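You operate a simulated robot arm through the tools that you are given. There is no shell and no other tool. Be economical: measure what you need, move in short steps, check, and stop when the job is done.

Carry out the task below with a simulated robot arm. There is one attempt and no reset: what you move stays moved.

Task
Put the numbered tile on the desk top away on the upper shelf of the desk rack. Take the orange tube and leave it on top of the cream clay weight. Stack the number block marked "220" from the desk top on top of the number block that says "240". Put the tin labelled "chalk" from the desk top on the upper middle right shelf of the green rack and the tin that says "pegs" on the top of the turntable. Fetch the grey wool and stand it on the low shelf of the trolley. Open the spare drawer. Do these in any order. Set down upright: grey wool.

The check looks at the end state, three seconds after you hand in, the way a careful person would. Anything else that was tipped, shoved, dropped, spilled or broken makes it a failure.

Robot
A 7-joint arm with a fingered hand on a trunk, on a base that drives. Base frame: it is fixed to the floor where the robot stands at the start and does not move with it; the origin is under the middle of the robot, x ahead of it, y to its left, z up; the surface under the hand at the start is at about z = 86. Lengths are in cm, angles in rad, forces in N, time in s.
With the tool pointing down near the work surface it reaches from about 36 to 84 cm from the robot's upright axis, wherever it stands. Its first joint turns from -2.007 to 2.007 rad. Places, roughly: blue tin, green tin, yellow tin [50, 50, 100]; cream clay weight (7x7x8 cm) [50, 60, 90]; grey wool (5x5x10 cm) [-120, -100, 30]; low shelf of the trolley [-380, -200, 10]; number block [50, 75, 100]; numbered tile [50, 0, 75]; orange tube [25, 75, 100]; spare drawer [-710, -330, 20]; top of the turntable [50, -140, 90]; upper middle right shelf of the green rack [-100, 260, 100]; upper shelf of the desk rack (132x13 cm) [-158, -486, 124]. Payload 5 kg.
The tool frame sits at the grasp point between the pads (the TCP): z along the fingers, y along the line on which they close. The tips reach 3.2 cm beyond it. The gripper opens to 16 cm. The gripper's body begins 8.9 cm behind the TCP. The gripper is a hand of 4 fingers: y runs from the thumb to the fingers, the wrist lies at [0, 0, -26.7] in the tool frame, and closing takes about 1.5 s.
Orientation is that of the tool frame in the base frame, as a unit quaternion [x, y, z, w]. With the fingers straight down and closing along the base's y, the tool's x points along the base's -x, its y along +y and its z along -z.

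Tools
- The arm moves only by the tool drive_tool. Its argument "deltas" is a list that holds one entry, the list of rows, each a list of 7 numbers: the shift along the tool's x, y, z in cm, then the turn, a rotation vector about the tool's x, y, z in rad, then the closure, from 0 (fully open) to 1 (shut). In form: [[[tx, ty, tz, rx, ry, rz, grip], ...]]. A call has 1 to 20 rows; each row is the pose to reach, as a shift and turn from the pose commanded when the call began, along the tool's axes at that moment. Rows are played at 5 a second. More than 5 cm and 0.15 rad between two rows, or a gripper value outside its range, and nothing of the call is played. Where a pose cannot be reached the arm comes as near as it can. A force on the tool above 40 N (or 10 N above the force at the start of the call, whichever is more), or a blocked arm, ends the call early, and 0.2 s more pass. Each finger travels about 10.8 cm/s and halts on what it meets, pressing with about 22 N; the grip force reading is that of the motor and also rises with nothing between the fingers. The clock runs only during rows and for 0.2 s after the last one: add rows that repeat a pose to give the fingers time. The reply holds the time, the measured pose of the TCP, the force on the tool along the base axes, the opening and the grip force, in the units named above and with some noise, with the torque about the TCP (base axes, N m) and any sound that the robot's microphone picked up.
- Cameras (640 x 400 px; columns grow to the right, rows downward): "scene" is now at [0.12, 18.14, 170.67]; the picture's right is [0.39, -0.92, 0.00], its down [-0.80, -0.34, -0.50] and it looks along [0.46, 0.20, -0.87] (base axes); focal length 260 px, centre (320, 200). "wrist" rides on the gripper at [8, -0.4, -11.4] in the tool frame; the picture's right is [0.05, 1.00, 0.00], its down [-0.82, 0.04, -0.58] and it looks along [-0.58, 0.03, 0.82] (tool axes); focal length 265 px, centre (320, 200). There is no depth. A picture from a camera that has moved, and an enlarged one, comes with that camera's place and axes in the base frame and with its lens.
- capture(camera): a new picture of that camera. It takes no simulated time.
- raise_lower(by): slides the trunk up (or, below 0, down) by that many cm; the arm and the scene camera ride with it, the base frame stays. It gives what a move gives, with no picture.
- roll_base(legs): drives the robot by 1 to 6 legs, each [ahead, turn to the left] in cm and rad, along the robot's own axes; the way and the turn of a leg run together, so that a leg with both is an arc; at most 150 cm and 3.142 rad a leg. The arm and the cameras ride along, it lands a little off, and it stops where it bumps. It gives what a move gives.
- grasp_type(shape): the hand has 4 fingers and takes this shape, open, in about a second: jaw (thumb against the fingers, like two jaws); tri (thumb and two fingers); tip (a fingertip pinch); poke (one finger out to press); point (the index stretched); flat (the hand flat); cup (the hand cupped); fist (a fist). The gripper value then closes the fingers along that shape, each until it touches; the sizes above hold for jaw. It gives what a move gives, with no picture.
- head_to(pan, tilt): turns the head with the scene camera to pan (to the left, within 2.705 rad either way) and tilt (down, from -0.506 to 1.204), counted from straight ahead of the robot. It gives what a move gives.
- zoom(camera, box): a new picture of the part [left, top, right, bottom] of that camera's present view, enlarged. It takes no simulated time.
- close_job(): hands the job in; it is judged then, once.

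Work in short steps. Places have to be worked out from the pictures, the camera data and where the tool is seen: move nearer, look again, correct. Check each grasp and each placing, and mend what went wrong. You have 196 turns and 182 pictures in all, those below and enlarged ones among them. Open the gripper and draw the arm clear of the work before you hand the job in, unless the task says otherwise; then end with one line.

The tools are called after "Call:" by a JSON object that holds its "method" and its "body". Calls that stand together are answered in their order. drive_tool: Moves the arm, as the interface text tells. Its arguments: {"type":"object","properties":{"deltas":{"type":"array","items":{"type":"array","items":{"type":"array","items":{"type":"number"}}}}},"required":["deltas"]} The other tools are called the same way: raise_lower (by) slides the trunk up or down; grasp_type (shape) gives the hand a shape; roll_base (legs) drives the base; head_to (pan, tilt) turns the head that bears the scene camera; capture (camera) takes a picture; zoom (camera, box) takes an enlarged picture of a part of a camera's view; close_job () hands the job in.

At the start:

```text
time_s: 0.0
tcp_pos: [33.19, 43.2, 123.19]
orientation: [0.0, 1.0, 0.0, 0.0]
contact_force: [0.3, -1.7, 0.2]
moment: [-0.02, 0.03, 0.01]
gripper_width: 16.01
grip_force: 0.0
shape: jaw
trunk travel left (down, up): [-85.0, 14.0]
robot x, y, heading: [0.21, 0.36, 0.002]
head pan, tilt: [0.405, 1.052]
```

scene: 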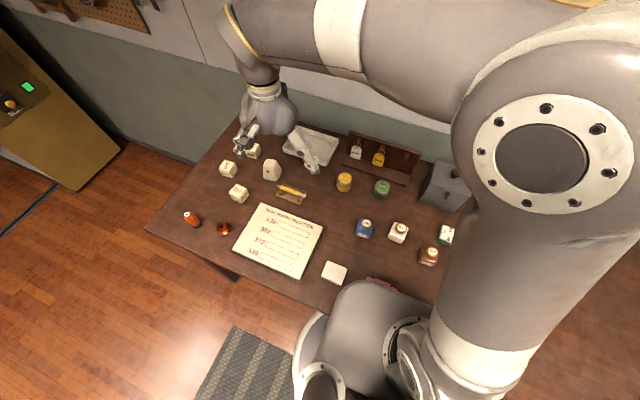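
wrist: 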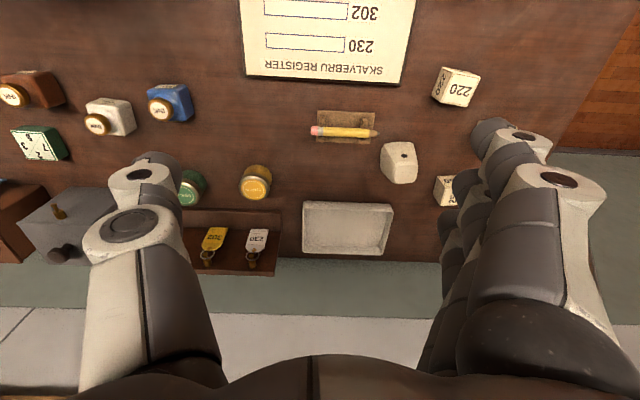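

The pictures show a desk with blocks, tins, tube and weight. I zoom in to read labels.

Call:
{"method": "zoom", "body": {"camera": "scene", "box": [140, 110, 340, 290]}}

Call:
{"method": "zoom", "body": {"camera": "scene", "box": [310, 130, 480, 290]}}

Call:
{"method": "zoom", "body": {"camera": "wrist", "box": [0, 60, 280, 280]}}

Call:
{"method": "zoom", "body": {"camera": "wrist", "box": [230, 50, 500, 270]}}

```text
2.22 times, centred on (240, 200) of scene
camera zoom: at [0.12, 18.14, 170.67], right [0.39, -0.92, 0.0], down [-0.8, -0.34, -0.5], along [0.46, 0.2, -0.87], focal length 577 px, centre (498, 200)
```

zoom: 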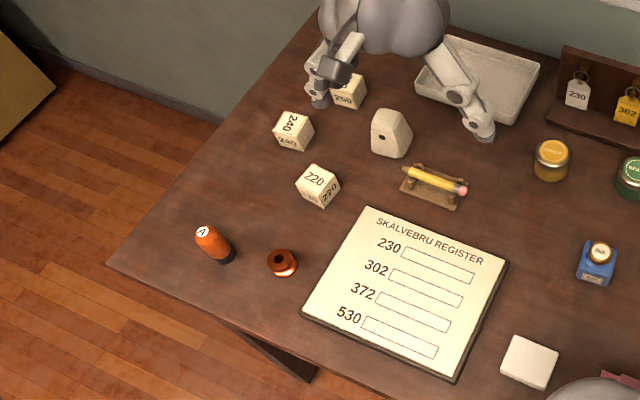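

```text
2.50 times, centred on (395, 210) of scene
camera zoom: at [0.12, 18.14, 170.67], right [0.39, -0.92, 0.0], down [-0.8, -0.34, -0.5], along [0.46, 0.2, -0.87], focal length 650 px, centre (132, 175)
```

zoom: 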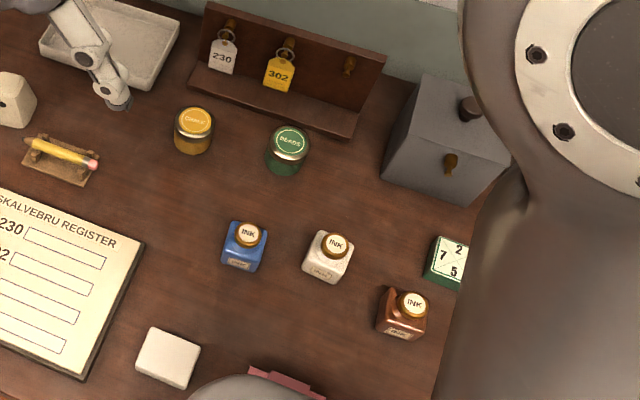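

```text
1.82 times, centred on (140, 170) of wrist
camera zoom: at [25.17, 42.73, 134.65], right [-0.05, 1.0, 0.0], down [0.82, 0.04, 0.58], along [0.58, 0.03, -0.82], focal length 483 px, centre (647, 254)
```

zoom: 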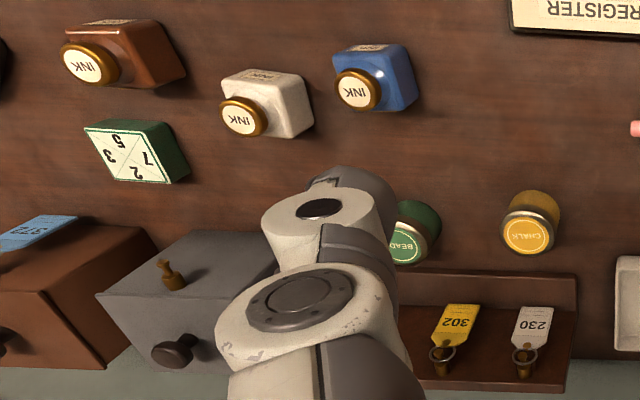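

```text
1.82 times, centred on (365, 160) of wrist
camera zoom: at [25.17, 42.73, 134.65], right [-0.05, 1.0, 0.0], down [0.82, 0.04, 0.58], along [0.58, 0.03, -0.82], focal length 483 px, centre (238, 273)
```

zoom: 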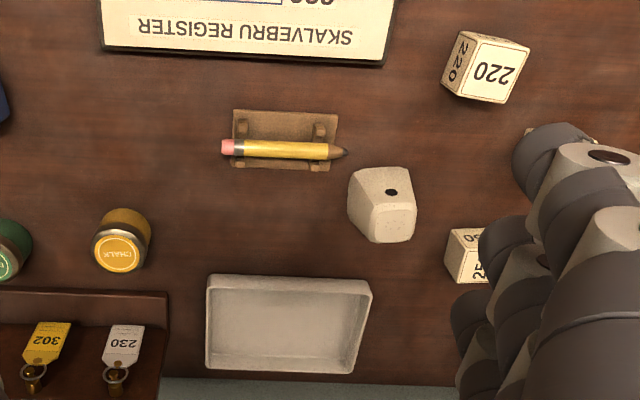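

Yellow tin is chalk, green is beads; "pegs" not yet found. I look around with the head.

Call:
{"method": "head_to", "body": {"pan": -0.5, "tilt": 0.8}}

Call:
{"method": "capture", "body": {"camera": "scene"}}

Call:
{"method": "head_to", "body": {"pan": -1.6, "tilt": 0.5}}

Call:
{"method": "capture", "body": {"camera": "scene"}}

Call:
{"method": "head_to", "body": {"pan": -2.7, "tilt": 0.35}}

Call:
{"method": "capture", "body": {"camera": "scene"}}

Call:
{"method": "head_to", "body": {"pan": 2.4, "tilt": 0.35}}

Call:
{"method": "capture", "body": {"camera": "scene"}}

Call:
{"method": "head_to", "body": {"pan": 1.2, "tilt": 0.5}}

Call:
{"method": "capture", "body": {"camera": "scene"}}

```text
time_s: 1.2
tcp_pos: [33.17, 43.2, 123.18]
orientation: [0.0, 1.0, 0.0, 0.0]
contact_force: [0.5, 0.1, -0.5]
moment: [0.01, -0.04, 0.0]
gripper_width: 16.02
grip_force: 0.1
shape: jaw
trunk travel left (down, up): [-85.0, 14.0]
robot x, y, heading: [-0.14, -0.07, 0.002]
head pan, tilt: [-0.499, 0.799]
```

```text
175 pictures are left
camera scene: at [1.11, 11.67, 172.54], right [-0.48, -0.88, 0.0], down [-0.63, 0.34, -0.7], along [0.61, -0.33, -0.72], focal length 260 px, centre (320, 200)
```

scene: 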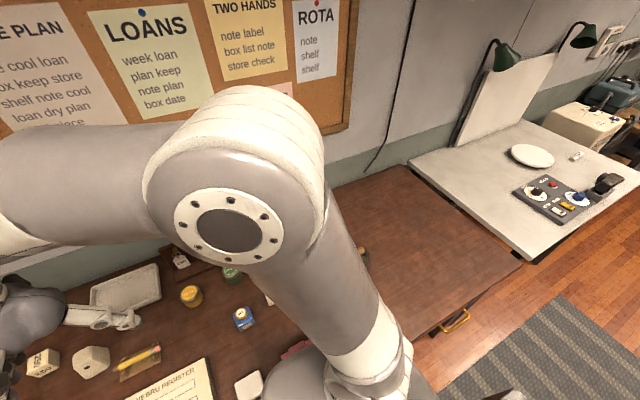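

```text
time_s: 2.5
tcp_pos: [33.1, 43.22, 123.17]
orientation: [0.0, 1.0, 0.0, 0.001]
contact_force: [-0.3, 0.5, -0.1]
moment: [0.0, -0.03, -0.02]
gripper_width: 16.0
grip_force: 0.1
shape: jaw
trunk travel left (down, up): [-85.0, 14.0]
robot x, y, heading: [-0.42, -0.11, 0.004]
head pan, tilt: [-1.6, 0.499]
```

```text
174 pictures are left
camera scene: at [-6.24, 6.43, 175.13], right [-1.0, 0.03, 0.0], down [0.01, 0.48, -0.88], along [-0.03, -0.88, -0.48], focal length 260 px, centre (320, 200)
```

scene: 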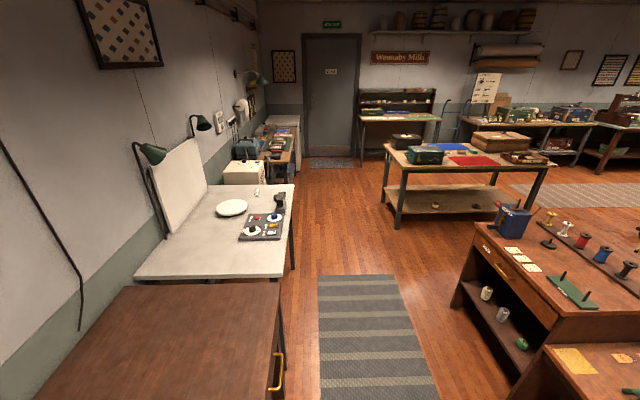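

```text
time_s: 3.9
tcp_pos: [33.11, 43.22, 123.19]
orientation: [0.0, 1.0, 0.0, 0.0]
contact_force: [-0.2, 0.6, -0.4]
moment: [-0.01, -0.01, 0.01]
gripper_width: 15.97
grip_force: 0.1
shape: jaw
trunk travel left (down, up): [-85.0, 14.0]
robot x, y, heading: [-0.22, 0.01, 0.001]
head pan, tilt: [-2.7, 0.351]
```

```text
173 pictures are left
camera scene: at [-14.39, 11.53, 176.5], right [-0.43, 0.9, 0.0], down [0.31, 0.15, -0.94], along [-0.85, -0.4, -0.34], focal length 260 px, centre (320, 200)
```

scene: 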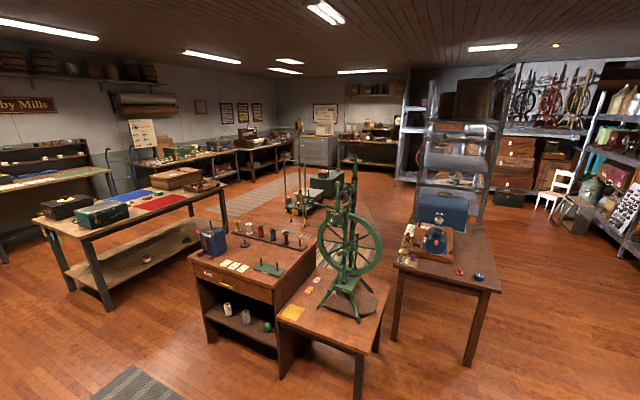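

```text
time_s: 7.9
tcp_pos: [33.23, 43.23, 123.19]
orientation: [0.0, 1.0, 0.0, 0.0]
contact_force: [-1.1, 0.4, 0.7]
moment: [0.04, 0.01, -0.02]
gripper_width: 16.01
grip_force: 0.0
shape: jaw
trunk travel left (down, up): [-85.0, 14.0]
robot x, y, heading: [0.05, 0.29, -0.003]
head pan, tilt: [2.4, 0.351]
```

```text
172 pictures are left
camera scene: at [-12.84, 21.82, 176.5], right [0.68, 0.74, 0.0], down [0.25, -0.23, -0.94], along [-0.69, 0.63, -0.34], focal length 260 px, centre (320, 200)
```

scene: 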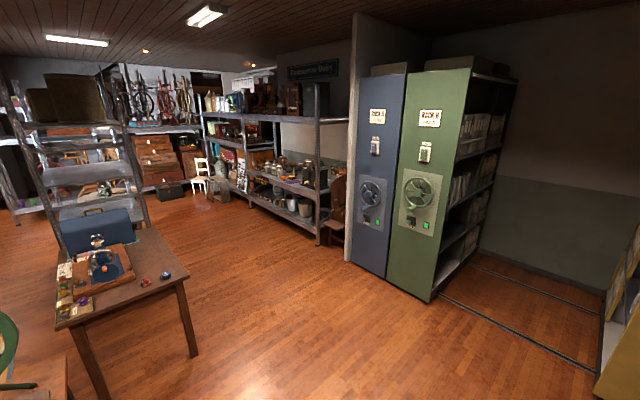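

```text
time_s: 9.3
tcp_pos: [33.1, 43.2, 123.16]
orientation: [0.0, 1.0, 0.0, 0.0]
contact_force: [-0.2, 0.2, 0.5]
moment: [0.01, -0.02, 0.0]
gripper_width: 15.97
grip_force: 0.0
shape: jaw
trunk travel left (down, up): [-85.0, 14.0]
robot x, y, heading: [0.43, 0.1, -0.0]
head pan, tilt: [1.201, 0.499]
```

```text
171 pictures are left
camera scene: at [-2.69, 24.01, 175.13], right [0.93, -0.36, 0.0], down [-0.17, -0.45, -0.88], along [0.32, 0.82, -0.48], focal length 260 px, centre (320, 200)
```

scene: 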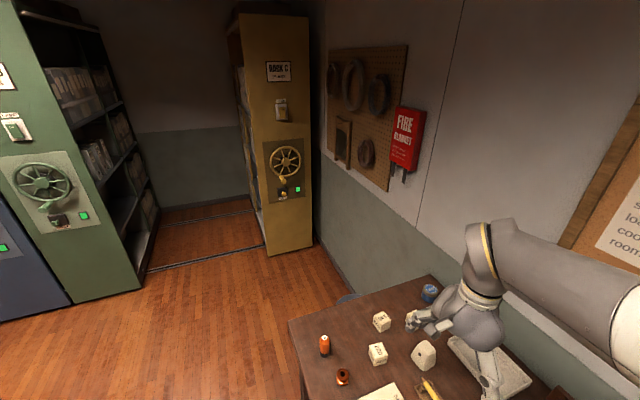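

Blue tin stands at the far left corner of the desk. I bring the hand above the 220/240 blocks to look with the wrist camera.

Call:
{"method": "drive_tool", "body": {"deltas": [[[0, 4, 3, 0, 0, 0, 0], [0, 8, 6, 0, 0, 0, 0], [0, 12, 9, 0, 0, 0, 0], [0, 16, 11, 0, 0, 0, 0], [0, 19, 12, 0, 0, 0, 0], [0, 19, 12, 0, 0, 0, 0]]]}}

Call:
{"method": "capture", "body": {"camera": "wrist"}}

Call:
{"method": "head_to", "body": {"pan": 0.7, "tilt": 0.9}}

Call:
{"method": "capture", "body": {"camera": "scene"}}

```text
time_s: 10.7
tcp_pos: [33.04, 62.15, 111.35]
orientation: [0.0, 1.0, 0.001, 0.001]
contact_force: [0.3, 0.0, -0.7]
moment: [0.01, -0.05, -0.01]
gripper_width: 15.98
grip_force: 0.0
shape: jaw
trunk travel left (down, up): [-85.0, 14.0]
robot x, y, heading: [0.1, 0.03, -0.006]
head pan, tilt: [1.201, 0.499]
```

```text
170 pictures are left
camera wrist: at [25.07, 61.6, 122.71], right [-0.05, 1.0, 0.0], down [0.82, 0.04, 0.58], along [0.58, 0.03, -0.82], focal length 265 px, centre (320, 200)
```

wrist: 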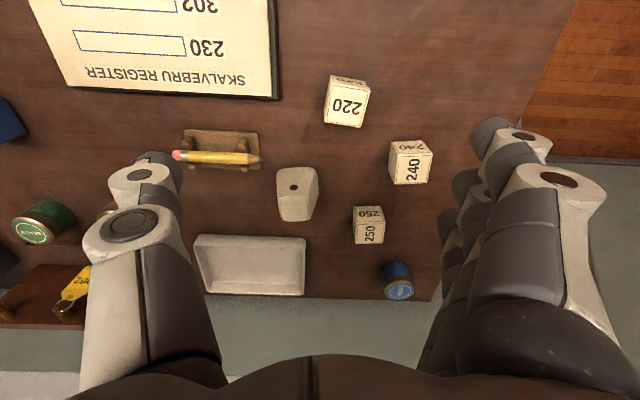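

```text
time_s: 11.6
tcp_pos: [33.1, 62.12, 111.07]
orientation: [-0.001, 1.0, -0.001, 0.0]
contact_force: [0.9, -0.2, 0.4]
moment: [0.0, 0.0, 0.03]
gripper_width: 15.98
grip_force: 0.1
shape: jaw
trunk travel left (down, up): [-85.0, 14.0]
robot x, y, heading: [0.18, 0.24, 0.001]
head pan, tilt: [0.7, 0.901]
```

```text
169 pictures are left
camera scene: at [-0.2, 20.42, 171.75], right [0.64, -0.76, 0.0], down [-0.6, -0.51, -0.62], along [0.48, 0.4, -0.78], focal length 260 px, centre (320, 200)
```

scene: 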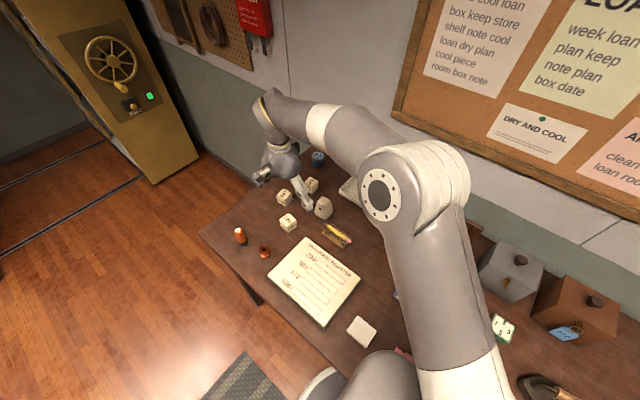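

Block 220 at about (34,65.4), 240 at (42.2,75), tin pegs? at (67,79). I zoom for yaw and label.

Call:
{"method": "zoom", "body": {"camera": "wrist", "box": [260, 60, 460, 185]}}

Call:
{"method": "zoom", "body": {"camera": "wrist", "box": [340, 180, 460, 320]}}

Call:
{"method": "zoom", "body": {"camera": "scene", "box": [460, 210, 640, 400]}}

```text
3.20 times, centred on (360, 122) of wrist
camera zoom: at [25.07, 61.66, 122.66], right [-0.05, 1.0, 0.0], down [0.82, 0.04, 0.58], along [0.58, 0.03, -0.82], focal length 849 px, centre (192, 448)
```

zoom: 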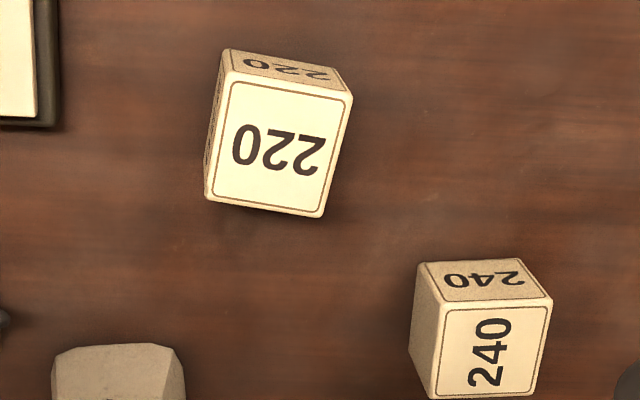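

```text
2.86 times, centred on (400, 250) of wrist
camera zoom: at [25.07, 61.66, 122.66], right [-0.05, 1.0, 0.0], down [0.82, 0.04, 0.58], along [0.58, 0.03, -0.82], focal length 758 px, centre (91, 57)
```

zoom: 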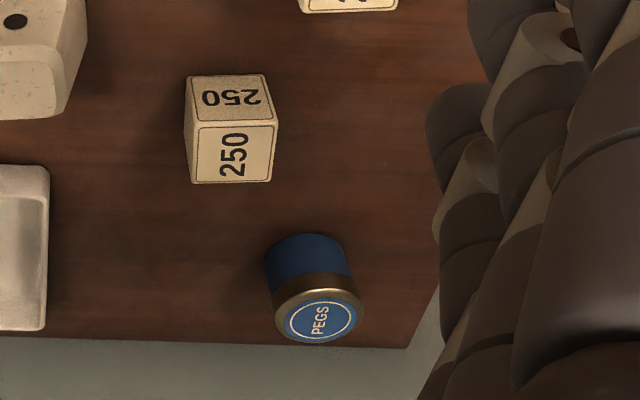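

```text
2.11 times, centred on (550, 305) of scene
camera zoom: at [-0.2, 20.42, 171.75], right [0.64, -0.76, 0.0], down [-0.6, -0.51, -0.62], along [0.48, 0.4, -0.78], focal length 547 px, centre (-164, -21)
```

zoom: 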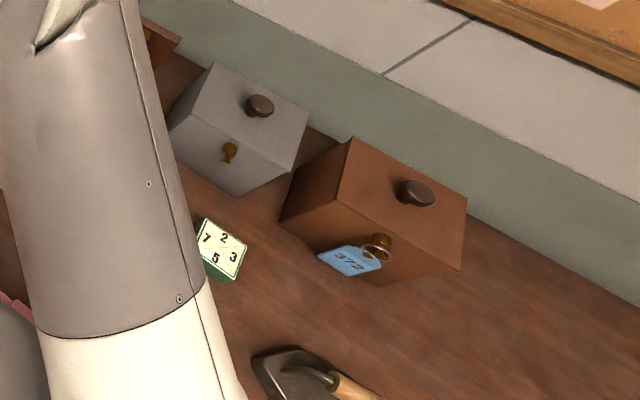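

PEGS is confirmed blue. Before picking the chalk tin I inspect the green rack's shelves to decide the grasp tilt.

Call:
{"method": "head_to", "body": {"pan": 2.0, "tilt": 0.35}}

Call:
{"method": "zoom", "body": {"camera": "scene", "box": [200, 50, 400, 330]}}

Call:
{"method": "capture", "body": {"camera": "scene"}}

```text
time_s: 13.1
tcp_pos: [33.1, 62.02, 111.29]
orientation: [0.0, 1.0, 0.0, 0.0]
contact_force: [0.1, 0.0, -0.6]
moment: [-0.01, -0.01, 0.0]
gripper_width: 15.98
grip_force: 0.0
shape: jaw
trunk travel left (down, up): [-85.0, 14.0]
robot x, y, heading: [0.26, 0.46, 0.0]
head pan, tilt: [2.0, 0.351]
```

```text
1.43 times, centred on (300, 190) of scene
camera zoom: at [-9.84, 24.01, 176.5], right [0.91, 0.42, 0.0], down [0.14, -0.31, -0.94], along [-0.39, 0.85, -0.34], focal length 371 px, centre (349, 214)
```

zoom: 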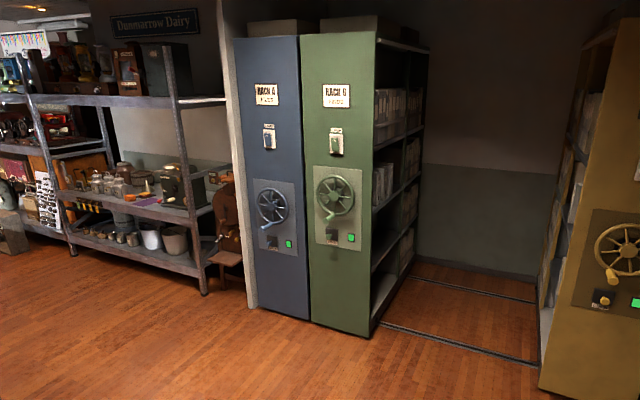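

```text
164 pictures are left
camera scene: at [-9.84, 24.01, 176.5], right [0.91, 0.42, 0.0], down [0.14, -0.31, -0.94], along [-0.39, 0.85, -0.34], focal length 260 px, centre (320, 200)
```

scene: 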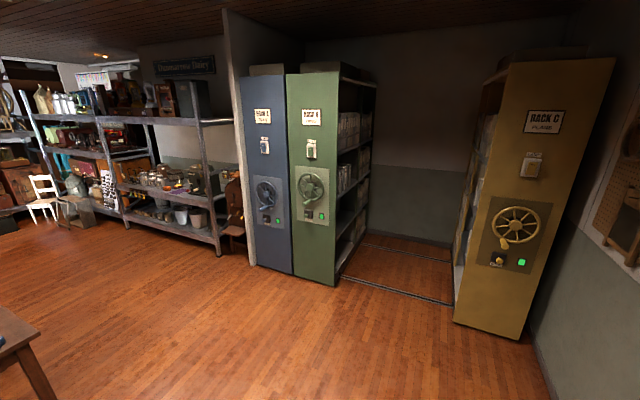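

Upper-middle shelf sits at z≈100 with ~40 cm clearance, so I'll use a tilted grasp for the chalk tin. Move near it with a 0.7 rad tilt and look.

Call:
{"method": "drive_tool", "body": {"deltas": [[[-0.5, -4, 0, 0, -0.0875, 0, 0], [-1, -8, 0, 0, -0.175, 0, 0], [-1.5, -12, 0, 0, -0.2625, 0, 0], [-2, -16, 0, 0, -0.35, 0, 0], [-3, -20, 1, 0, -0.4375, 0, 0], [-4, -24, 2, 0, -0.525, 0, 0], [-5, -28, 3, 0, -0.6125, 0, 0], [-5, -31, 4, 0, -0.7, 0, 0], [-5, -31, 4, 0, -0.7, 0, 0]]]}}

Call:
{"method": "capture", "body": {"camera": "wrist"}}

Call:
{"method": "head_to", "body": {"pan": 0.3, "tilt": 1.0}}

Call:
{"method": "capture", "body": {"camera": "scene"}}

```text
time_s: 15.1
tcp_pos: [38.14, 31.24, 107.04]
orientation: [-0.001, 0.939, 0.001, 0.343]
contact_force: [-0.4, -0.4, 0.0]
moment: [-0.01, 0.02, -0.02]
gripper_width: 16.01
grip_force: 0.0
shape: jaw
trunk travel left (down, up): [-85.0, 14.0]
robot x, y, heading: [0.09, 0.24, -0.001]
head pan, tilt: [2.0, 0.351]
```

```text
163 pictures are left
camera wrist: at [24.69, 30.72, 110.77], right [-0.04, 1.0, -0.03], down [0.25, 0.04, 0.97], along [0.97, 0.03, -0.25], focal length 265 px, centre (320, 200)
```

wrist: 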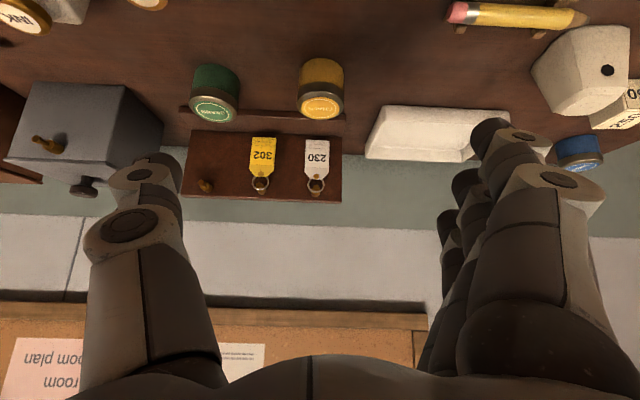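

```text
time_s: 16.8
tcp_pos: [38.08, 31.25, 107.25]
orientation: [0.0, 0.939, 0.0, 0.343]
contact_force: [-0.5, -0.2, -0.2]
moment: [0.03, -0.01, -0.03]
gripper_width: 15.99
grip_force: 0.0
shape: jaw
trunk travel left (down, up): [-85.0, 14.0]
robot x, y, heading: [0.15, -0.06, -0.002]
head pan, tilt: [0.3, 1.0]
```

```text
162 pictures are left
camera scene: at [0.68, 17.58, 171.03], right [0.3, -0.96, 0.0], down [-0.8, -0.25, -0.54], along [0.52, 0.16, -0.84], focal length 260 px, centre (320, 200)
```

scene: 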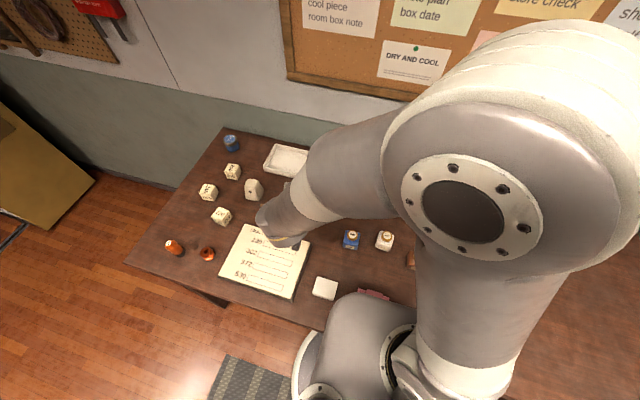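

Chalk tin center judged at (54,31.4), top ~91.3, diameter ~4.9. Approach along the tool axis with fingers half closed, then look.

Call:
{"method": "drive_tool", "body": {"deltas": [[[-0.5, 0.1, 3, 0, 0, 0, 0.2], [-1, 0.2, 6, 0, 0, 0, 0.4], [-1.5, 0.2, 9, 0, 0, 0, 0.4], [-2, 0.2, 12, 0, 0, 0, 0.4], [-2, 0.2, 12, 0, 0, 0, 0.4]]]}}

Call:
{"method": "capture", "body": {"camera": "wrist"}}

```text
time_s: 18.0
tcp_pos: [47.55, 31.44, 99.19]
orientation: [0.0, 0.939, 0.0, 0.343]
contact_force: [0.0, 0.7, -0.2]
moment: [-0.01, 0.0, 0.0]
gripper_width: 9.64
grip_force: 0.1
shape: jaw
trunk travel left (down, up): [-85.0, 14.0]
robot x, y, heading: [-0.27, -0.03, -0.002]
head pan, tilt: [0.3, 1.0]
```

```text
161 pictures are left
camera wrist: at [34.01, 30.98, 102.88], right [-0.04, 1.0, -0.03], down [0.25, 0.04, 0.97], along [0.97, 0.03, -0.25], focal length 265 px, centre (320, 200)
```

wrist: 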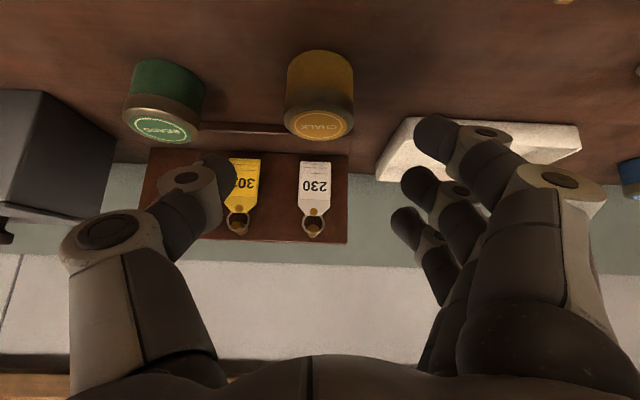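

Alignment good (tin center column 320). Advance the remaining 9.5 cm and close.

Call:
{"method": "drive_tool", "body": {"deltas": [[[-0.1, 0, 2.5, 0, 0, 0, 0.4], [-0.2, 0, 5, 0, 0, 0, 0.4], [-0.3, 0, 7.5, 0, 0, 0, 0.4], [-0.4, 0, 9.3, 0, 0, 0, 0.4], [-0.4, 0, 9.3, 0, 0, 0, 0.4]]]}}

Call:
{"method": "capture", "body": {"camera": "wrist"}}

```text
time_s: 19.2
tcp_pos: [53.67, 31.48, 92.45]
orientation: [0.0, 0.939, 0.0, 0.343]
contact_force: [0.5, 0.3, -0.4]
moment: [-0.03, 0.01, 0.0]
gripper_width: 9.66
grip_force: 0.1
shape: jaw
trunk travel left (down, up): [-85.0, 14.0]
robot x, y, heading: [-0.31, -0.18, 0.004]
head pan, tilt: [0.3, 1.0]
```

```text
160 pictures are left
camera wrist: at [40.27, 30.98, 96.02], right [-0.04, 1.0, -0.03], down [0.25, 0.04, 0.97], along [0.97, 0.03, -0.25], focal length 265 px, centre (320, 200)
```

wrist: 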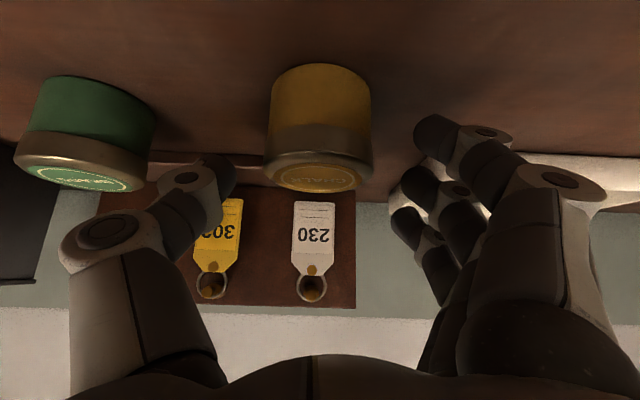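

No contact yet; lower another 0.6 cm and close.

Call:
{"method": "drive_tool", "body": {"deltas": [[[0.4, 0, 0.5, 0, 0, 0, 0.4], [0.4, 0, 0.5, 0, 0, 0, 0.55], [0.4, 0, 0.5, 0, 0, 0, 0.7], [0.4, 0, 0.5, 0, 0, 0, 0.85], [0.4, 0, 0.5, 0, 0, 0, 0.85], [0.4, 0, 0.5, 0, 0, 0, 0.85], [0.4, 0, 0.5, 0, 0, 0, 0.85], [0.4, 0, 0.5, 0, 0, 0, 0.85]]]}}

Call:
{"method": "capture", "body": {"camera": "wrist"}}

```text
time_s: 21.0
tcp_pos: [53.68, 31.46, 91.75]
orientation: [0.0, 0.939, 0.0, 0.344]
contact_force: [0.2, 0.1, 2.0]
moment: [0.02, 0.02, 0.01]
gripper_width: 3.94
grip_force: 22.5
shape: jaw
trunk travel left (down, up): [-85.0, 14.0]
robot x, y, heading: [-0.17, 0.18, 0.007]
head pan, tilt: [0.3, 1.0]
```

```text
159 pictures are left
camera wrist: at [40.25, 30.96, 95.38], right [-0.04, 1.0, -0.03], down [0.25, 0.04, 0.97], along [0.97, 0.03, -0.25], focal length 265 px, centre (320, 200)
```

wrist: 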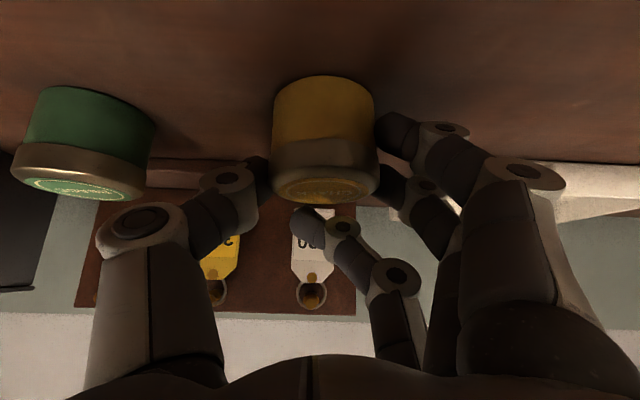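

Gripped at 22 N. Lift 6 cm straight up and check.

Call:
{"method": "drive_tool", "body": {"deltas": [[[-0.6, 0, -0.8, 0, 0, 0, 0.85], [-1.3, 0, -1.5, 0, 0, 0, 0.85], [-2.6, 0, -3, 0, 0, 0, 0.85], [-3.9, 0, -4.6, 0, 0, 0, 0.85], [-3.9, 0, -4.6, 0, 0, 0, 0.85]]]}}

Call:
{"method": "capture", "body": {"camera": "wrist"}}

```text
time_s: 22.2
tcp_pos: [53.72, 31.44, 97.8]
orientation: [0.0, 0.939, 0.0, 0.343]
contact_force: [-0.1, -0.4, -0.5]
moment: [-0.04, 0.02, 0.02]
gripper_width: 3.9
grip_force: 22.3
shape: jaw
trunk travel left (down, up): [-85.0, 14.0]
robot x, y, heading: [-0.05, -0.15, 0.002]
head pan, tilt: [0.3, 1.0]
```

```text
158 pictures are left
camera wrist: at [40.29, 30.94, 101.45], right [-0.04, 1.0, -0.03], down [0.25, 0.04, 0.97], along [0.97, 0.03, -0.25], focal length 265 px, centre (320, 200)
```

wrist: 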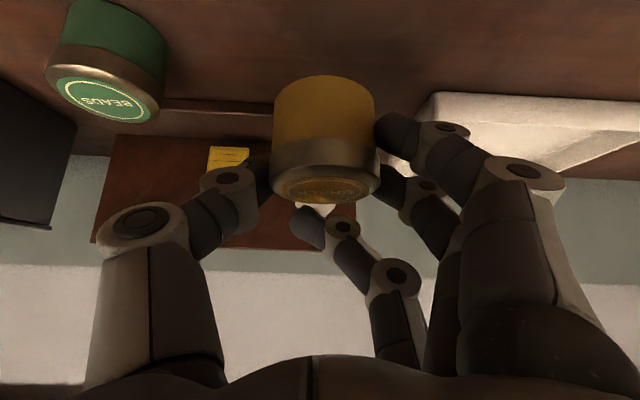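

Tin is held. Retract up and back toward the body.

Call:
{"method": "drive_tool", "body": {"deltas": [[[-0.5, -1, -4, 0, 0, 0, 0.85], [-1, -3, -8, 0, 0, 0, 0.85], [-1.5, -5, -12, 0, 0, 0, 0.85], [-2, -8, -16, 0, 0, 0, 0.85], [-2.2, -11, -20, 0, 0, 0, 0.85], [-2.2, -14, -23, 0, 0, 0, 0.85], [-2.2, -14, -23, 0, 0, 0, 0.85]]]}}

Call:
{"method": "roll_base", "body": {"legs": [[-35, 0], [0, 1.571], [112, 0], [108, 0]]}}

Call:
{"method": "head_to", "body": {"pan": 0.6, "tilt": 0.5}}

Call:
{"method": "capture", "body": {"camera": "scene"}}

Call:
{"method": "capture", "body": {"camera": "wrist"}}

```text
refused: row 4 steps farther than a row can; nothing moved
```

```text
time_s: 38.7
tcp_pos: [-64.99, 273.34, 97.78]
orientation: [-0.662, 0.667, 0.241, 0.243]
contact_force: [0.8, 0.3, -0.9]
moment: [-0.05, -0.02, -0.01]
gripper_width: 3.9
grip_force: 21.5
shape: jaw
trunk travel left (down, up): [-85.0, 14.0]
robot x, y, heading: [-33.25, 219.74, 1.569]
head pan, tilt: [0.3, 1.0]
```

```text
time_s: 39.6
tcp_pos: [-64.84, 273.35, 97.85]
orientation: [-0.661, 0.667, 0.242, 0.244]
contact_force: [0.1, 0.8, -1.0]
moment: [-0.01, 0.01, -0.02]
gripper_width: 3.9
grip_force: 21.9
shape: jaw
trunk travel left (down, up): [-85.0, 14.0]
robot x, y, heading: [-33.6, 219.33, 1.564]
head pan, tilt: [0.6, 0.499]
```

```text
157 pictures are left
camera scene: at [-54.52, 220.95, 175.12], right [0.83, 0.56, 0.0], down [0.27, -0.4, -0.88], along [-0.49, 0.73, -0.48], focal length 260 px, centre (320, 200)
```

scene: 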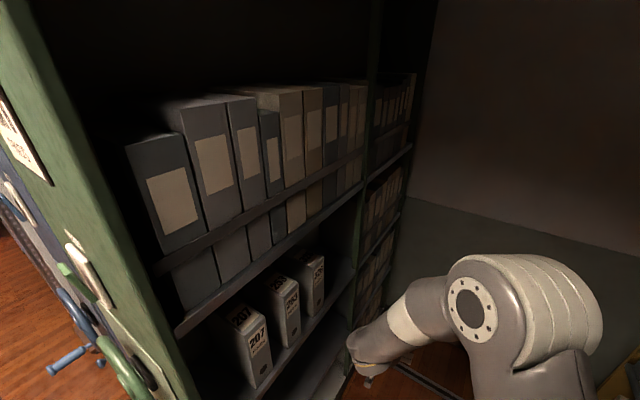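

```text
156 pictures are left
camera wrist: at [-64.48, 259.8, 101.45], right [-1.0, -0.03, -0.03], down [-0.04, 0.25, 0.97], along [-0.02, 0.97, -0.25], focal length 265 px, centre (320, 200)
```

wrist: 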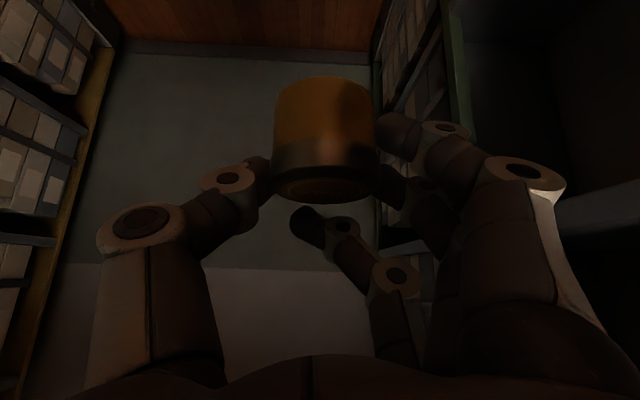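

Drove with the arm unretracted (row step refused), but it arrived safely at the rack. I look at the shelf levels and bays more carefully.

Call:
{"method": "head_to", "body": {"pan": 0.9, "tilt": 0.8}}

Call:
{"method": "capture", "body": {"camera": "scene"}}

Call:
{"method": "head_to", "body": {"pan": 0.4, "tilt": 0.6}}

Call:
{"method": "zoom", "body": {"camera": "scene", "box": [150, 50, 400, 350]}}

```text
time_s: 40.5
tcp_pos: [-64.93, 273.39, 97.8]
orientation: [-0.662, 0.667, 0.241, 0.243]
contact_force: [0.5, -0.2, -1.0]
moment: [-0.01, 0.0, -0.02]
gripper_width: 3.94
grip_force: 22.1
shape: jaw
trunk travel left (down, up): [-85.0, 14.0]
robot x, y, heading: [-33.58, 219.32, 1.558]
head pan, tilt: [0.901, 0.799]
```

```text
155 pictures are left
camera scene: at [-55.72, 218.47, 172.54], right [0.63, 0.78, 0.0], down [0.56, -0.45, -0.7], along [-0.54, 0.44, -0.72], focal length 260 px, centre (320, 200)
```

scene: 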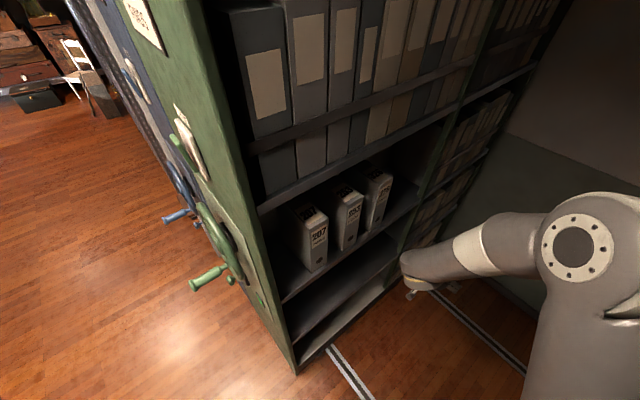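

```text
time_s: 41.4
tcp_pos: [-64.81, 273.4, 97.72]
orientation: [-0.662, 0.667, 0.241, 0.244]
contact_force: [0.3, 0.1, -1.5]
moment: [-0.01, 0.03, -0.02]
gripper_width: 3.88
grip_force: 21.7
shape: jaw
trunk travel left (down, up): [-85.0, 14.0]
robot x, y, heading: [-33.42, 219.31, 1.571]
head pan, tilt: [0.4, 0.6]
```

```text
1.33 times, centred on (275, 200) of scene
camera zoom: at [-52.83, 221.57, 174.22], right [0.92, 0.38, 0.0], down [0.22, -0.52, -0.82], along [-0.32, 0.76, -0.57], focal length 346 px, centre (380, 200)
```

zoom: 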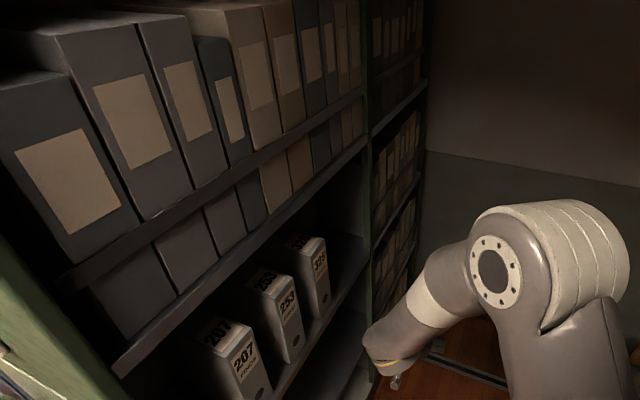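

Target is the near bay's box shelf (z≈93–100), with a free gap around y 279–298. Advance into the aisle, then swing the hand to face the shelf.

Call:
{"method": "roll_base", "body": {"legs": [[45, 0]]}}

Call:
{"method": "drive_tool", "body": {"deltas": [[[1.6, 0.6, -2.2, -0.09, 0, -0.107, 0.85], [3.2, 1.2, -4.4, -0.18, 0, -0.214, 0.85], [4.8, 1.8, -6.6, -0.27, 0, -0.321, 0.85], [6.4, 2.4, -8.8, -0.36, 0, -0.428, 0.85], [8, 3, -11, -0.45, 0, -0.535, 0.85], [9.6, 3.6, -13.2, -0.54, 0, -0.642, 0.85], [11.2, 4.2, -15.4, -0.63, 0, -0.749, 0.85], [12.8, 4.8, -17.6, -0.72, 0, -0.856, 0.85], [14.4, 5.4, -19.8, -0.81, 0, -0.963, 0.85], [16, 6, -22, -0.9, 0, -1.07, 0.85], [17.6, 6.6, -24, -1.0, 0, -1.19, 0.85], [17.6, 6.6, -24, -1.0, 0, -1.19, 0.85]]]}}

Call:
{"method": "capture", "body": {"camera": "wrist"}}

Call:
{"method": "head_to", "body": {"pan": 0.7, "tilt": 0.9}}

Call:
{"method": "capture", "body": {"camera": "scene"}}

```text
time_s: 44.1
tcp_pos: [-64.88, 318.05, 97.8]
orientation: [-0.664, 0.665, 0.242, 0.243]
contact_force: [0.2, 0.7, -1.7]
moment: [-0.02, 0.01, 0.0]
gripper_width: 3.9
grip_force: 21.6
shape: jaw
trunk travel left (down, up): [-85.0, 14.0]
robot x, y, heading: [-33.51, 264.3, 1.57]
head pan, tilt: [0.4, 0.6]
```

```text
refused: row 11 steps farther than a row can; nothing moved
```

```text
153 pictures are left
camera wrist: at [-64.48, 304.52, 101.42], right [-1.0, -0.04, -0.03], down [-0.04, 0.25, 0.97], along [-0.03, 0.97, -0.25], focal length 265 px, centre (320, 200)
```

wrist: 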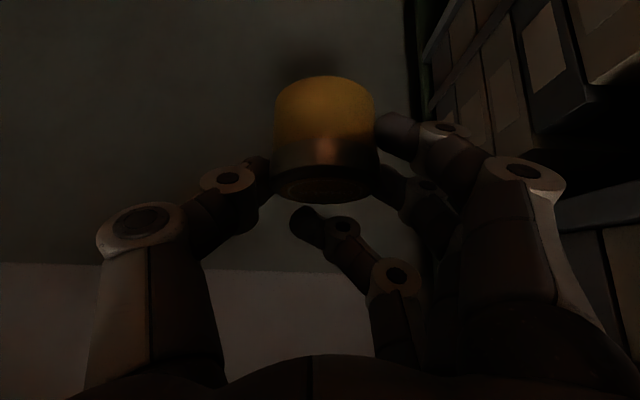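

```text
time_s: 44.9
tcp_pos: [-64.87, 318.11, 97.76]
orientation: [-0.664, 0.665, 0.242, 0.243]
contact_force: [0.2, 0.0, -1.4]
moment: [-0.01, 0.03, 0.01]
gripper_width: 3.94
grip_force: 22.1
shape: jaw
trunk travel left (down, up): [-85.0, 14.0]
robot x, y, heading: [-33.77, 264.75, 1.567]
head pan, tilt: [0.7, 0.901]
```

```text
152 pictures are left
camera scene: at [-54.09, 263.94, 171.75], right [0.77, 0.64, 0.0], down [0.5, -0.6, -0.62], along [-0.4, 0.48, -0.78], focal length 260 px, centre (320, 200)
```

scene: 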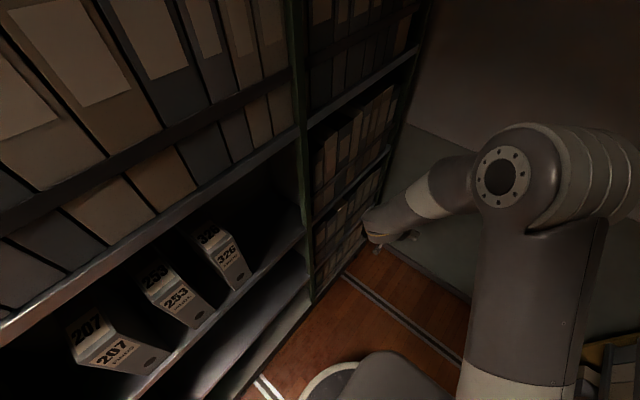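

Gap is at y≈273–296 between box 326 and the post. Swing the hand with smaller steps to in front of the gap.

Call:
{"method": "drive_tool", "body": {"deltas": [[[1.63, 0.6, -2.4, -0.0843, 0, -0.1002, 0.85], [3.27, 1.2, -4.8, -0.1687, 0, -0.2003, 0.85], [4.9, 1.8, -7.2, -0.253, 0, -0.3005, 0.85], [6.53, 2.4, -9.6, -0.3373, 0, -0.4007, 0.85], [8.17, 3, -12, -0.4217, 0, -0.5008, 0.85], [9.8, 3.55, -14.35, -0.506, 0, -0.601, 0.85], [11.4, 4.1, -16.7, -0.5903, 0, -0.7012, 0.85], [13, 4.7, -19.1, -0.6747, 0, -0.8013, 0.85], [14.7, 5.3, -21.5, -0.759, 0, -0.9015, 0.85], [16.3, 5.9, -23.9, -0.8433, 0, -1.0017, 0.85], [17.9, 6.5, -26.3, -0.9277, 0, -1.1018, 0.85], [19.6, 7.1, -28.7, -1.012, 0, -1.202, 0.85], [19.6, 7.1, -28.7, -1.012, 0, -1.202, 0.85]]]}}

Call:
{"method": "capture", "body": {"camera": "wrist"}}

Call:
{"method": "head_to", "body": {"pan": 0.85, "tilt": 0.95}}

Call:
{"method": "capture", "body": {"camera": "scene"}}

```text
time_s: 47.7
tcp_pos: [-75.34, 286.71, 107.76]
orientation: [0.94, -0.001, -0.342, 0.001]
contact_force: [-0.1, 0.2, -1.2]
moment: [-0.03, 0.01, -0.02]
gripper_width: 3.88
grip_force: 21.5
shape: jaw
out of reach, approached as far as the arm can: row 6, 7, 8, 9, 10, 11, 12, 13
trunk travel left (down, up): [-85.0, 14.0]
robot x, y, heading: [-33.27, 264.11, 1.57]
head pan, tilt: [0.7, 0.901]
```

```text
151 pictures are left
camera wrist: at [-61.85, 287.13, 111.42], right [0.04, -1.0, -0.03], down [-0.25, -0.04, 0.97], along [-0.97, -0.03, -0.25], focal length 265 px, centre (320, 200)
```

wrist: 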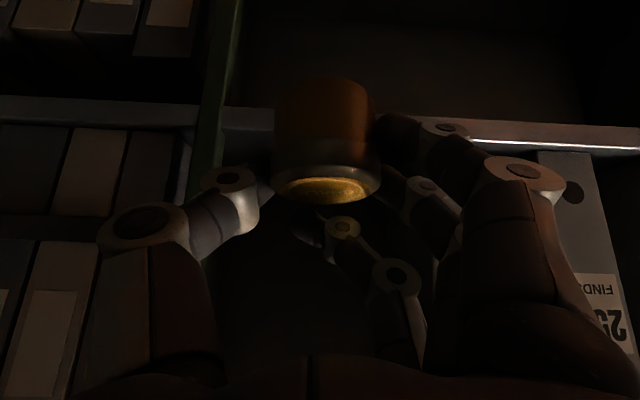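

```text
time_s: 48.4
tcp_pos: [-75.22, 286.83, 107.81]
orientation: [0.94, -0.001, -0.341, 0.0]
contact_force: [0.0, -0.4, -1.1]
moment: [-0.02, -0.02, 0.01]
gripper_width: 3.88
grip_force: 21.5
shape: jaw
trunk travel left (down, up): [-85.0, 14.0]
robot x, y, heading: [-33.79, 264.37, 1.57]
head pan, tilt: [0.85, 0.949]
```

```text
150 pictures are left
camera scene: at [-54.68, 262.95, 171.39], right [0.66, 0.75, 0.0], down [0.61, -0.54, -0.58], along [-0.44, 0.39, -0.81], focal length 260 px, centre (320, 200)
```

scene: 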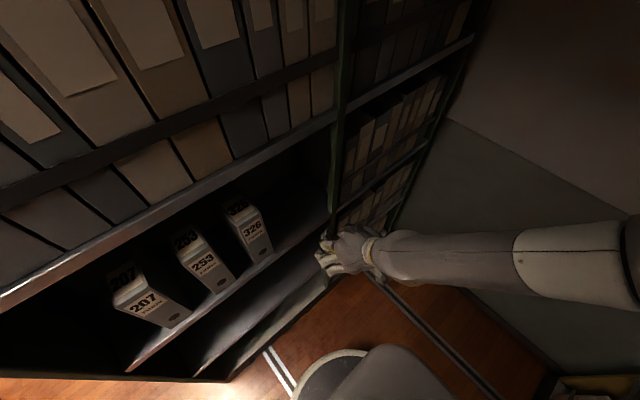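

Hand faces the gap; shelf surface reads z≈97. Arm was a bit folded (out of reach near), so I extend 10 cm forward and read the pose.

Call:
{"method": "drive_tool", "body": {"deltas": [[[-2.3, 0, 1.9, 0, 0, 0, 0.85], [-4.6, 0, 3.9, 0, 0, 0, 0.85], [-7.65, 0, 6.4, 0, 0, 0, 0.85], [-7.65, 0, 6.4, 0, 0, 0, 0.85]]]}}

Call:
{"method": "capture", "body": {"camera": "wrist"}}

```text
time_s: 49.4
tcp_pos: [-85.17, 286.9, 107.83]
orientation: [0.94, -0.001, -0.342, 0.0]
contact_force: [0.5, 0.0, -0.6]
moment: [-0.01, 0.0, 0.0]
gripper_width: 3.88
grip_force: 21.8
shape: jaw
trunk travel left (down, up): [-85.0, 14.0]
robot x, y, heading: [-33.74, 264.38, 1.569]
head pan, tilt: [0.85, 0.949]
```

```text
149 pictures are left
camera wrist: at [-71.74, 287.17, 111.48], right [0.04, -1.0, -0.03], down [-0.25, -0.04, 0.97], along [-0.97, -0.03, -0.25], focal length 265 px, centre (320, 200)
```

wrist: 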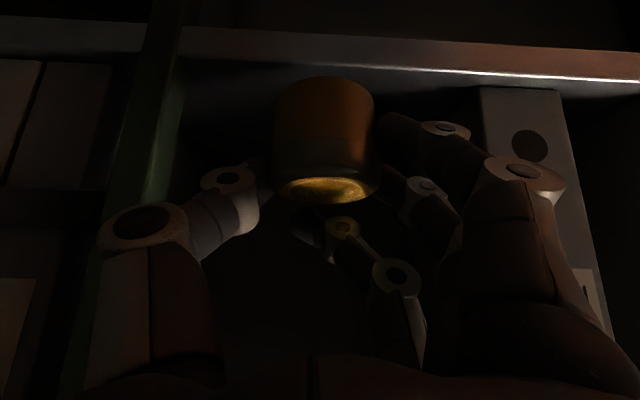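

Shelf surface ≈97, gap clear on both sides. Go in to x=-95 and lower to near shelf height.

Call:
{"method": "drive_tool", "body": {"deltas": [[[-2.3, 0.2, 1.9, 0, 0, 0, 0.85], [-4.6, 0.4, 3.9, 0, 0, 0, 0.85], [-7.65, 0.5, 6.4, 0, 0, 0, 0.85], [-6.5, 0.5, 7.8, 0, 0, 0, 0.85], [-5.85, 0.5, 8.55, 0, 0, 0, 0.85], [-5.85, 0.5, 8.55, 0, 0, 0, 0.85]]]}}

Call:
{"method": "capture", "body": {"camera": "wrist"}}

```text
time_s: 50.8
tcp_pos: [-95.24, 286.43, 105.09]
orientation: [0.939, -0.001, -0.343, -0.001]
contact_force: [-0.9, 0.8, -1.4]
moment: [0.03, -0.02, 0.03]
gripper_width: 3.87
grip_force: 22.6
shape: jaw
trunk travel left (down, up): [-85.0, 14.0]
robot x, y, heading: [-33.69, 264.08, 1.57]
head pan, tilt: [0.85, 0.949]
```

```text
148 pictures are left
camera wrist: at [-81.8, 286.63, 108.68], right [0.04, -1.0, -0.03], down [-0.25, -0.04, 0.97], along [-0.97, -0.03, -0.25], focal length 265 px, centre (320, 200)
```

wrist: 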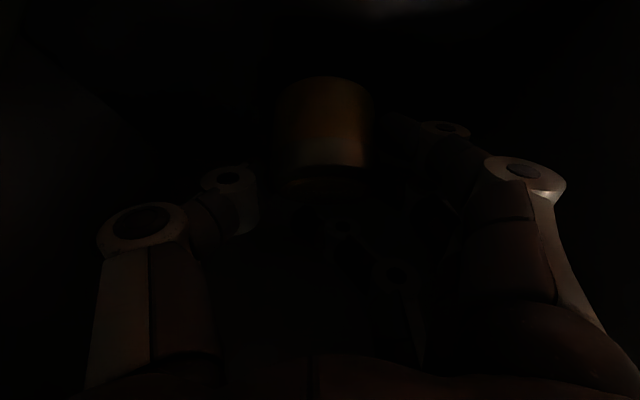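

Lower in small steps watching the force.

Call:
{"method": "drive_tool", "body": {"deltas": [[[0.4, 0, 0.46, 0, 0, 0, 0.85], [0.8, 0, 0.92, 0, 0, 0, 0.85], [1.1, 0, 1.3, 0, 0, 0, 0.85], [1.1, 0, 1.3, 0, 0, 0, 0.85]]]}}

Call:
{"method": "drive_tool", "body": {"deltas": [[[0.2, 0, 0.23, 0, 0, 0, 0.85], [0.4, 0, 0.46, 0, 0, 0, 0.85], [0.4, 0, 0.46, 0, 0, 0, 0.85]]]}}

```text
time_s: 51.8
tcp_pos: [-95.28, 286.2, 103.32]
orientation: [0.939, -0.001, -0.343, -0.001]
contact_force: [0.1, -1.1, -0.5]
moment: [0.0, -0.02, -0.01]
gripper_width: 3.88
grip_force: 22.1
shape: jaw
trunk travel left (down, up): [-85.0, 14.0]
robot x, y, heading: [-33.74, 264.18, 1.569]
head pan, tilt: [0.85, 0.949]
```

```text
time_s: 52.6
tcp_pos: [-95.25, 286.37, 102.88]
orientation: [0.939, 0.0, -0.344, 0.001]
contact_force: [-0.7, 0.4, 3.6]
moment: [-0.15, -0.03, 0.0]
gripper_width: 3.89
grip_force: 21.9
shape: jaw
trunk travel left (down, up): [-85.0, 14.0]
robot x, y, heading: [-33.72, 264.05, 1.573]
head pan, tilt: [0.85, 0.949]
```

Contact at 102.9 (shelf 97.1). Press slightly, open to about 7.5 cm, and withdraw horizontally.

Call:
{"method": "drive_tool", "body": {"deltas": [[[0.1, 0, 0.1, 0, 0, 0, 0.85], [0.1, 0, 0.1, 0, 0, 0, 0.75], [0.1, 0, 0.1, 0, 0, 0, 0.65], [0.1, 0, 0.1, 0, 0, 0, 0.52], [0.1, 0, 0.1, 0, 0, 0, 0.52], [0.1, 0, 0.1, 0, 0, 0, 0.52], [0.1, 0, 0.1, 0, 0, 0, 0.52]]]}}

Call:
{"method": "drive_tool", "body": {"deltas": [[[1.3, 0, -1.8, 0, 0, 0, 0.52], [3.2, 0, -3.8, 0, 0, 0, 0.52], [5.4, 0, -6, 0, 0, 0, 0.52], [8, 0, -8.4, 0, 0, 0, 0.52], [11, 0, -11, 0, 0, 0, 0.52], [14, 0, -13.6, 0, 0, 0, 0.52], [14, 0, -13.6, 0, 0, 0, 0.4]]]}}

Call:
{"method": "capture", "body": {"camera": "wrist"}}

Call:
{"method": "capture", "body": {"camera": "scene"}}

```text
time_s: 54.2
tcp_pos: [-95.14, 286.27, 102.66]
orientation: [0.94, 0.0, -0.342, 0.0]
contact_force: [0.9, 0.7, 0.7]
moment: [-0.01, -0.02, 0.0]
gripper_width: 7.61
grip_force: 0.0
shape: jaw
trunk travel left (down, up): [-85.0, 14.0]
robot x, y, heading: [-33.81, 264.44, 1.571]
head pan, tilt: [0.85, 0.949]
```

```text
time_s: 55.8
tcp_pos: [-75.89, 286.55, 104.0]
orientation: [0.94, 0.0, -0.342, 0.0]
contact_force: [0.4, 0.8, 1.0]
moment: [0.01, 0.03, 0.03]
gripper_width: 9.57
grip_force: 0.1
shape: jaw
trunk travel left (down, up): [-85.0, 14.0]
robot x, y, heading: [-33.88, 264.34, 1.571]
head pan, tilt: [0.85, 0.949]
```

```text
147 pictures are left
camera wrist: at [-62.43, 286.78, 107.64], right [0.04, -1.0, -0.03], down [-0.25, -0.04, 0.97], along [-0.97, -0.03, -0.25], focal length 265 px, centre (320, 200)
```

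wrist: 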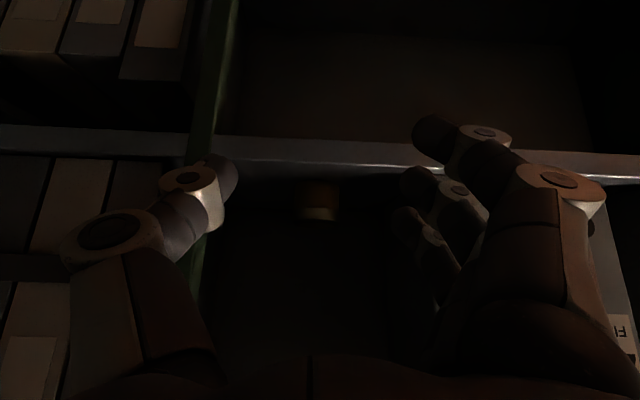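

```text
146 pictures are left
camera scene: at [-54.75, 262.95, 171.38], right [0.66, 0.75, 0.0], down [0.61, -0.54, -0.58], along [-0.44, 0.38, -0.81], focal length 260 px, centre (320, 200)
```

scene: 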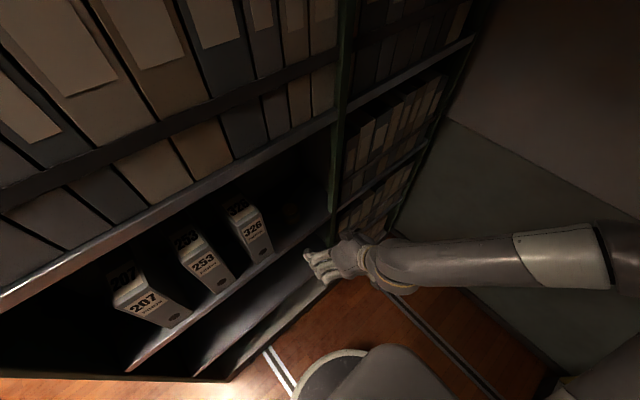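

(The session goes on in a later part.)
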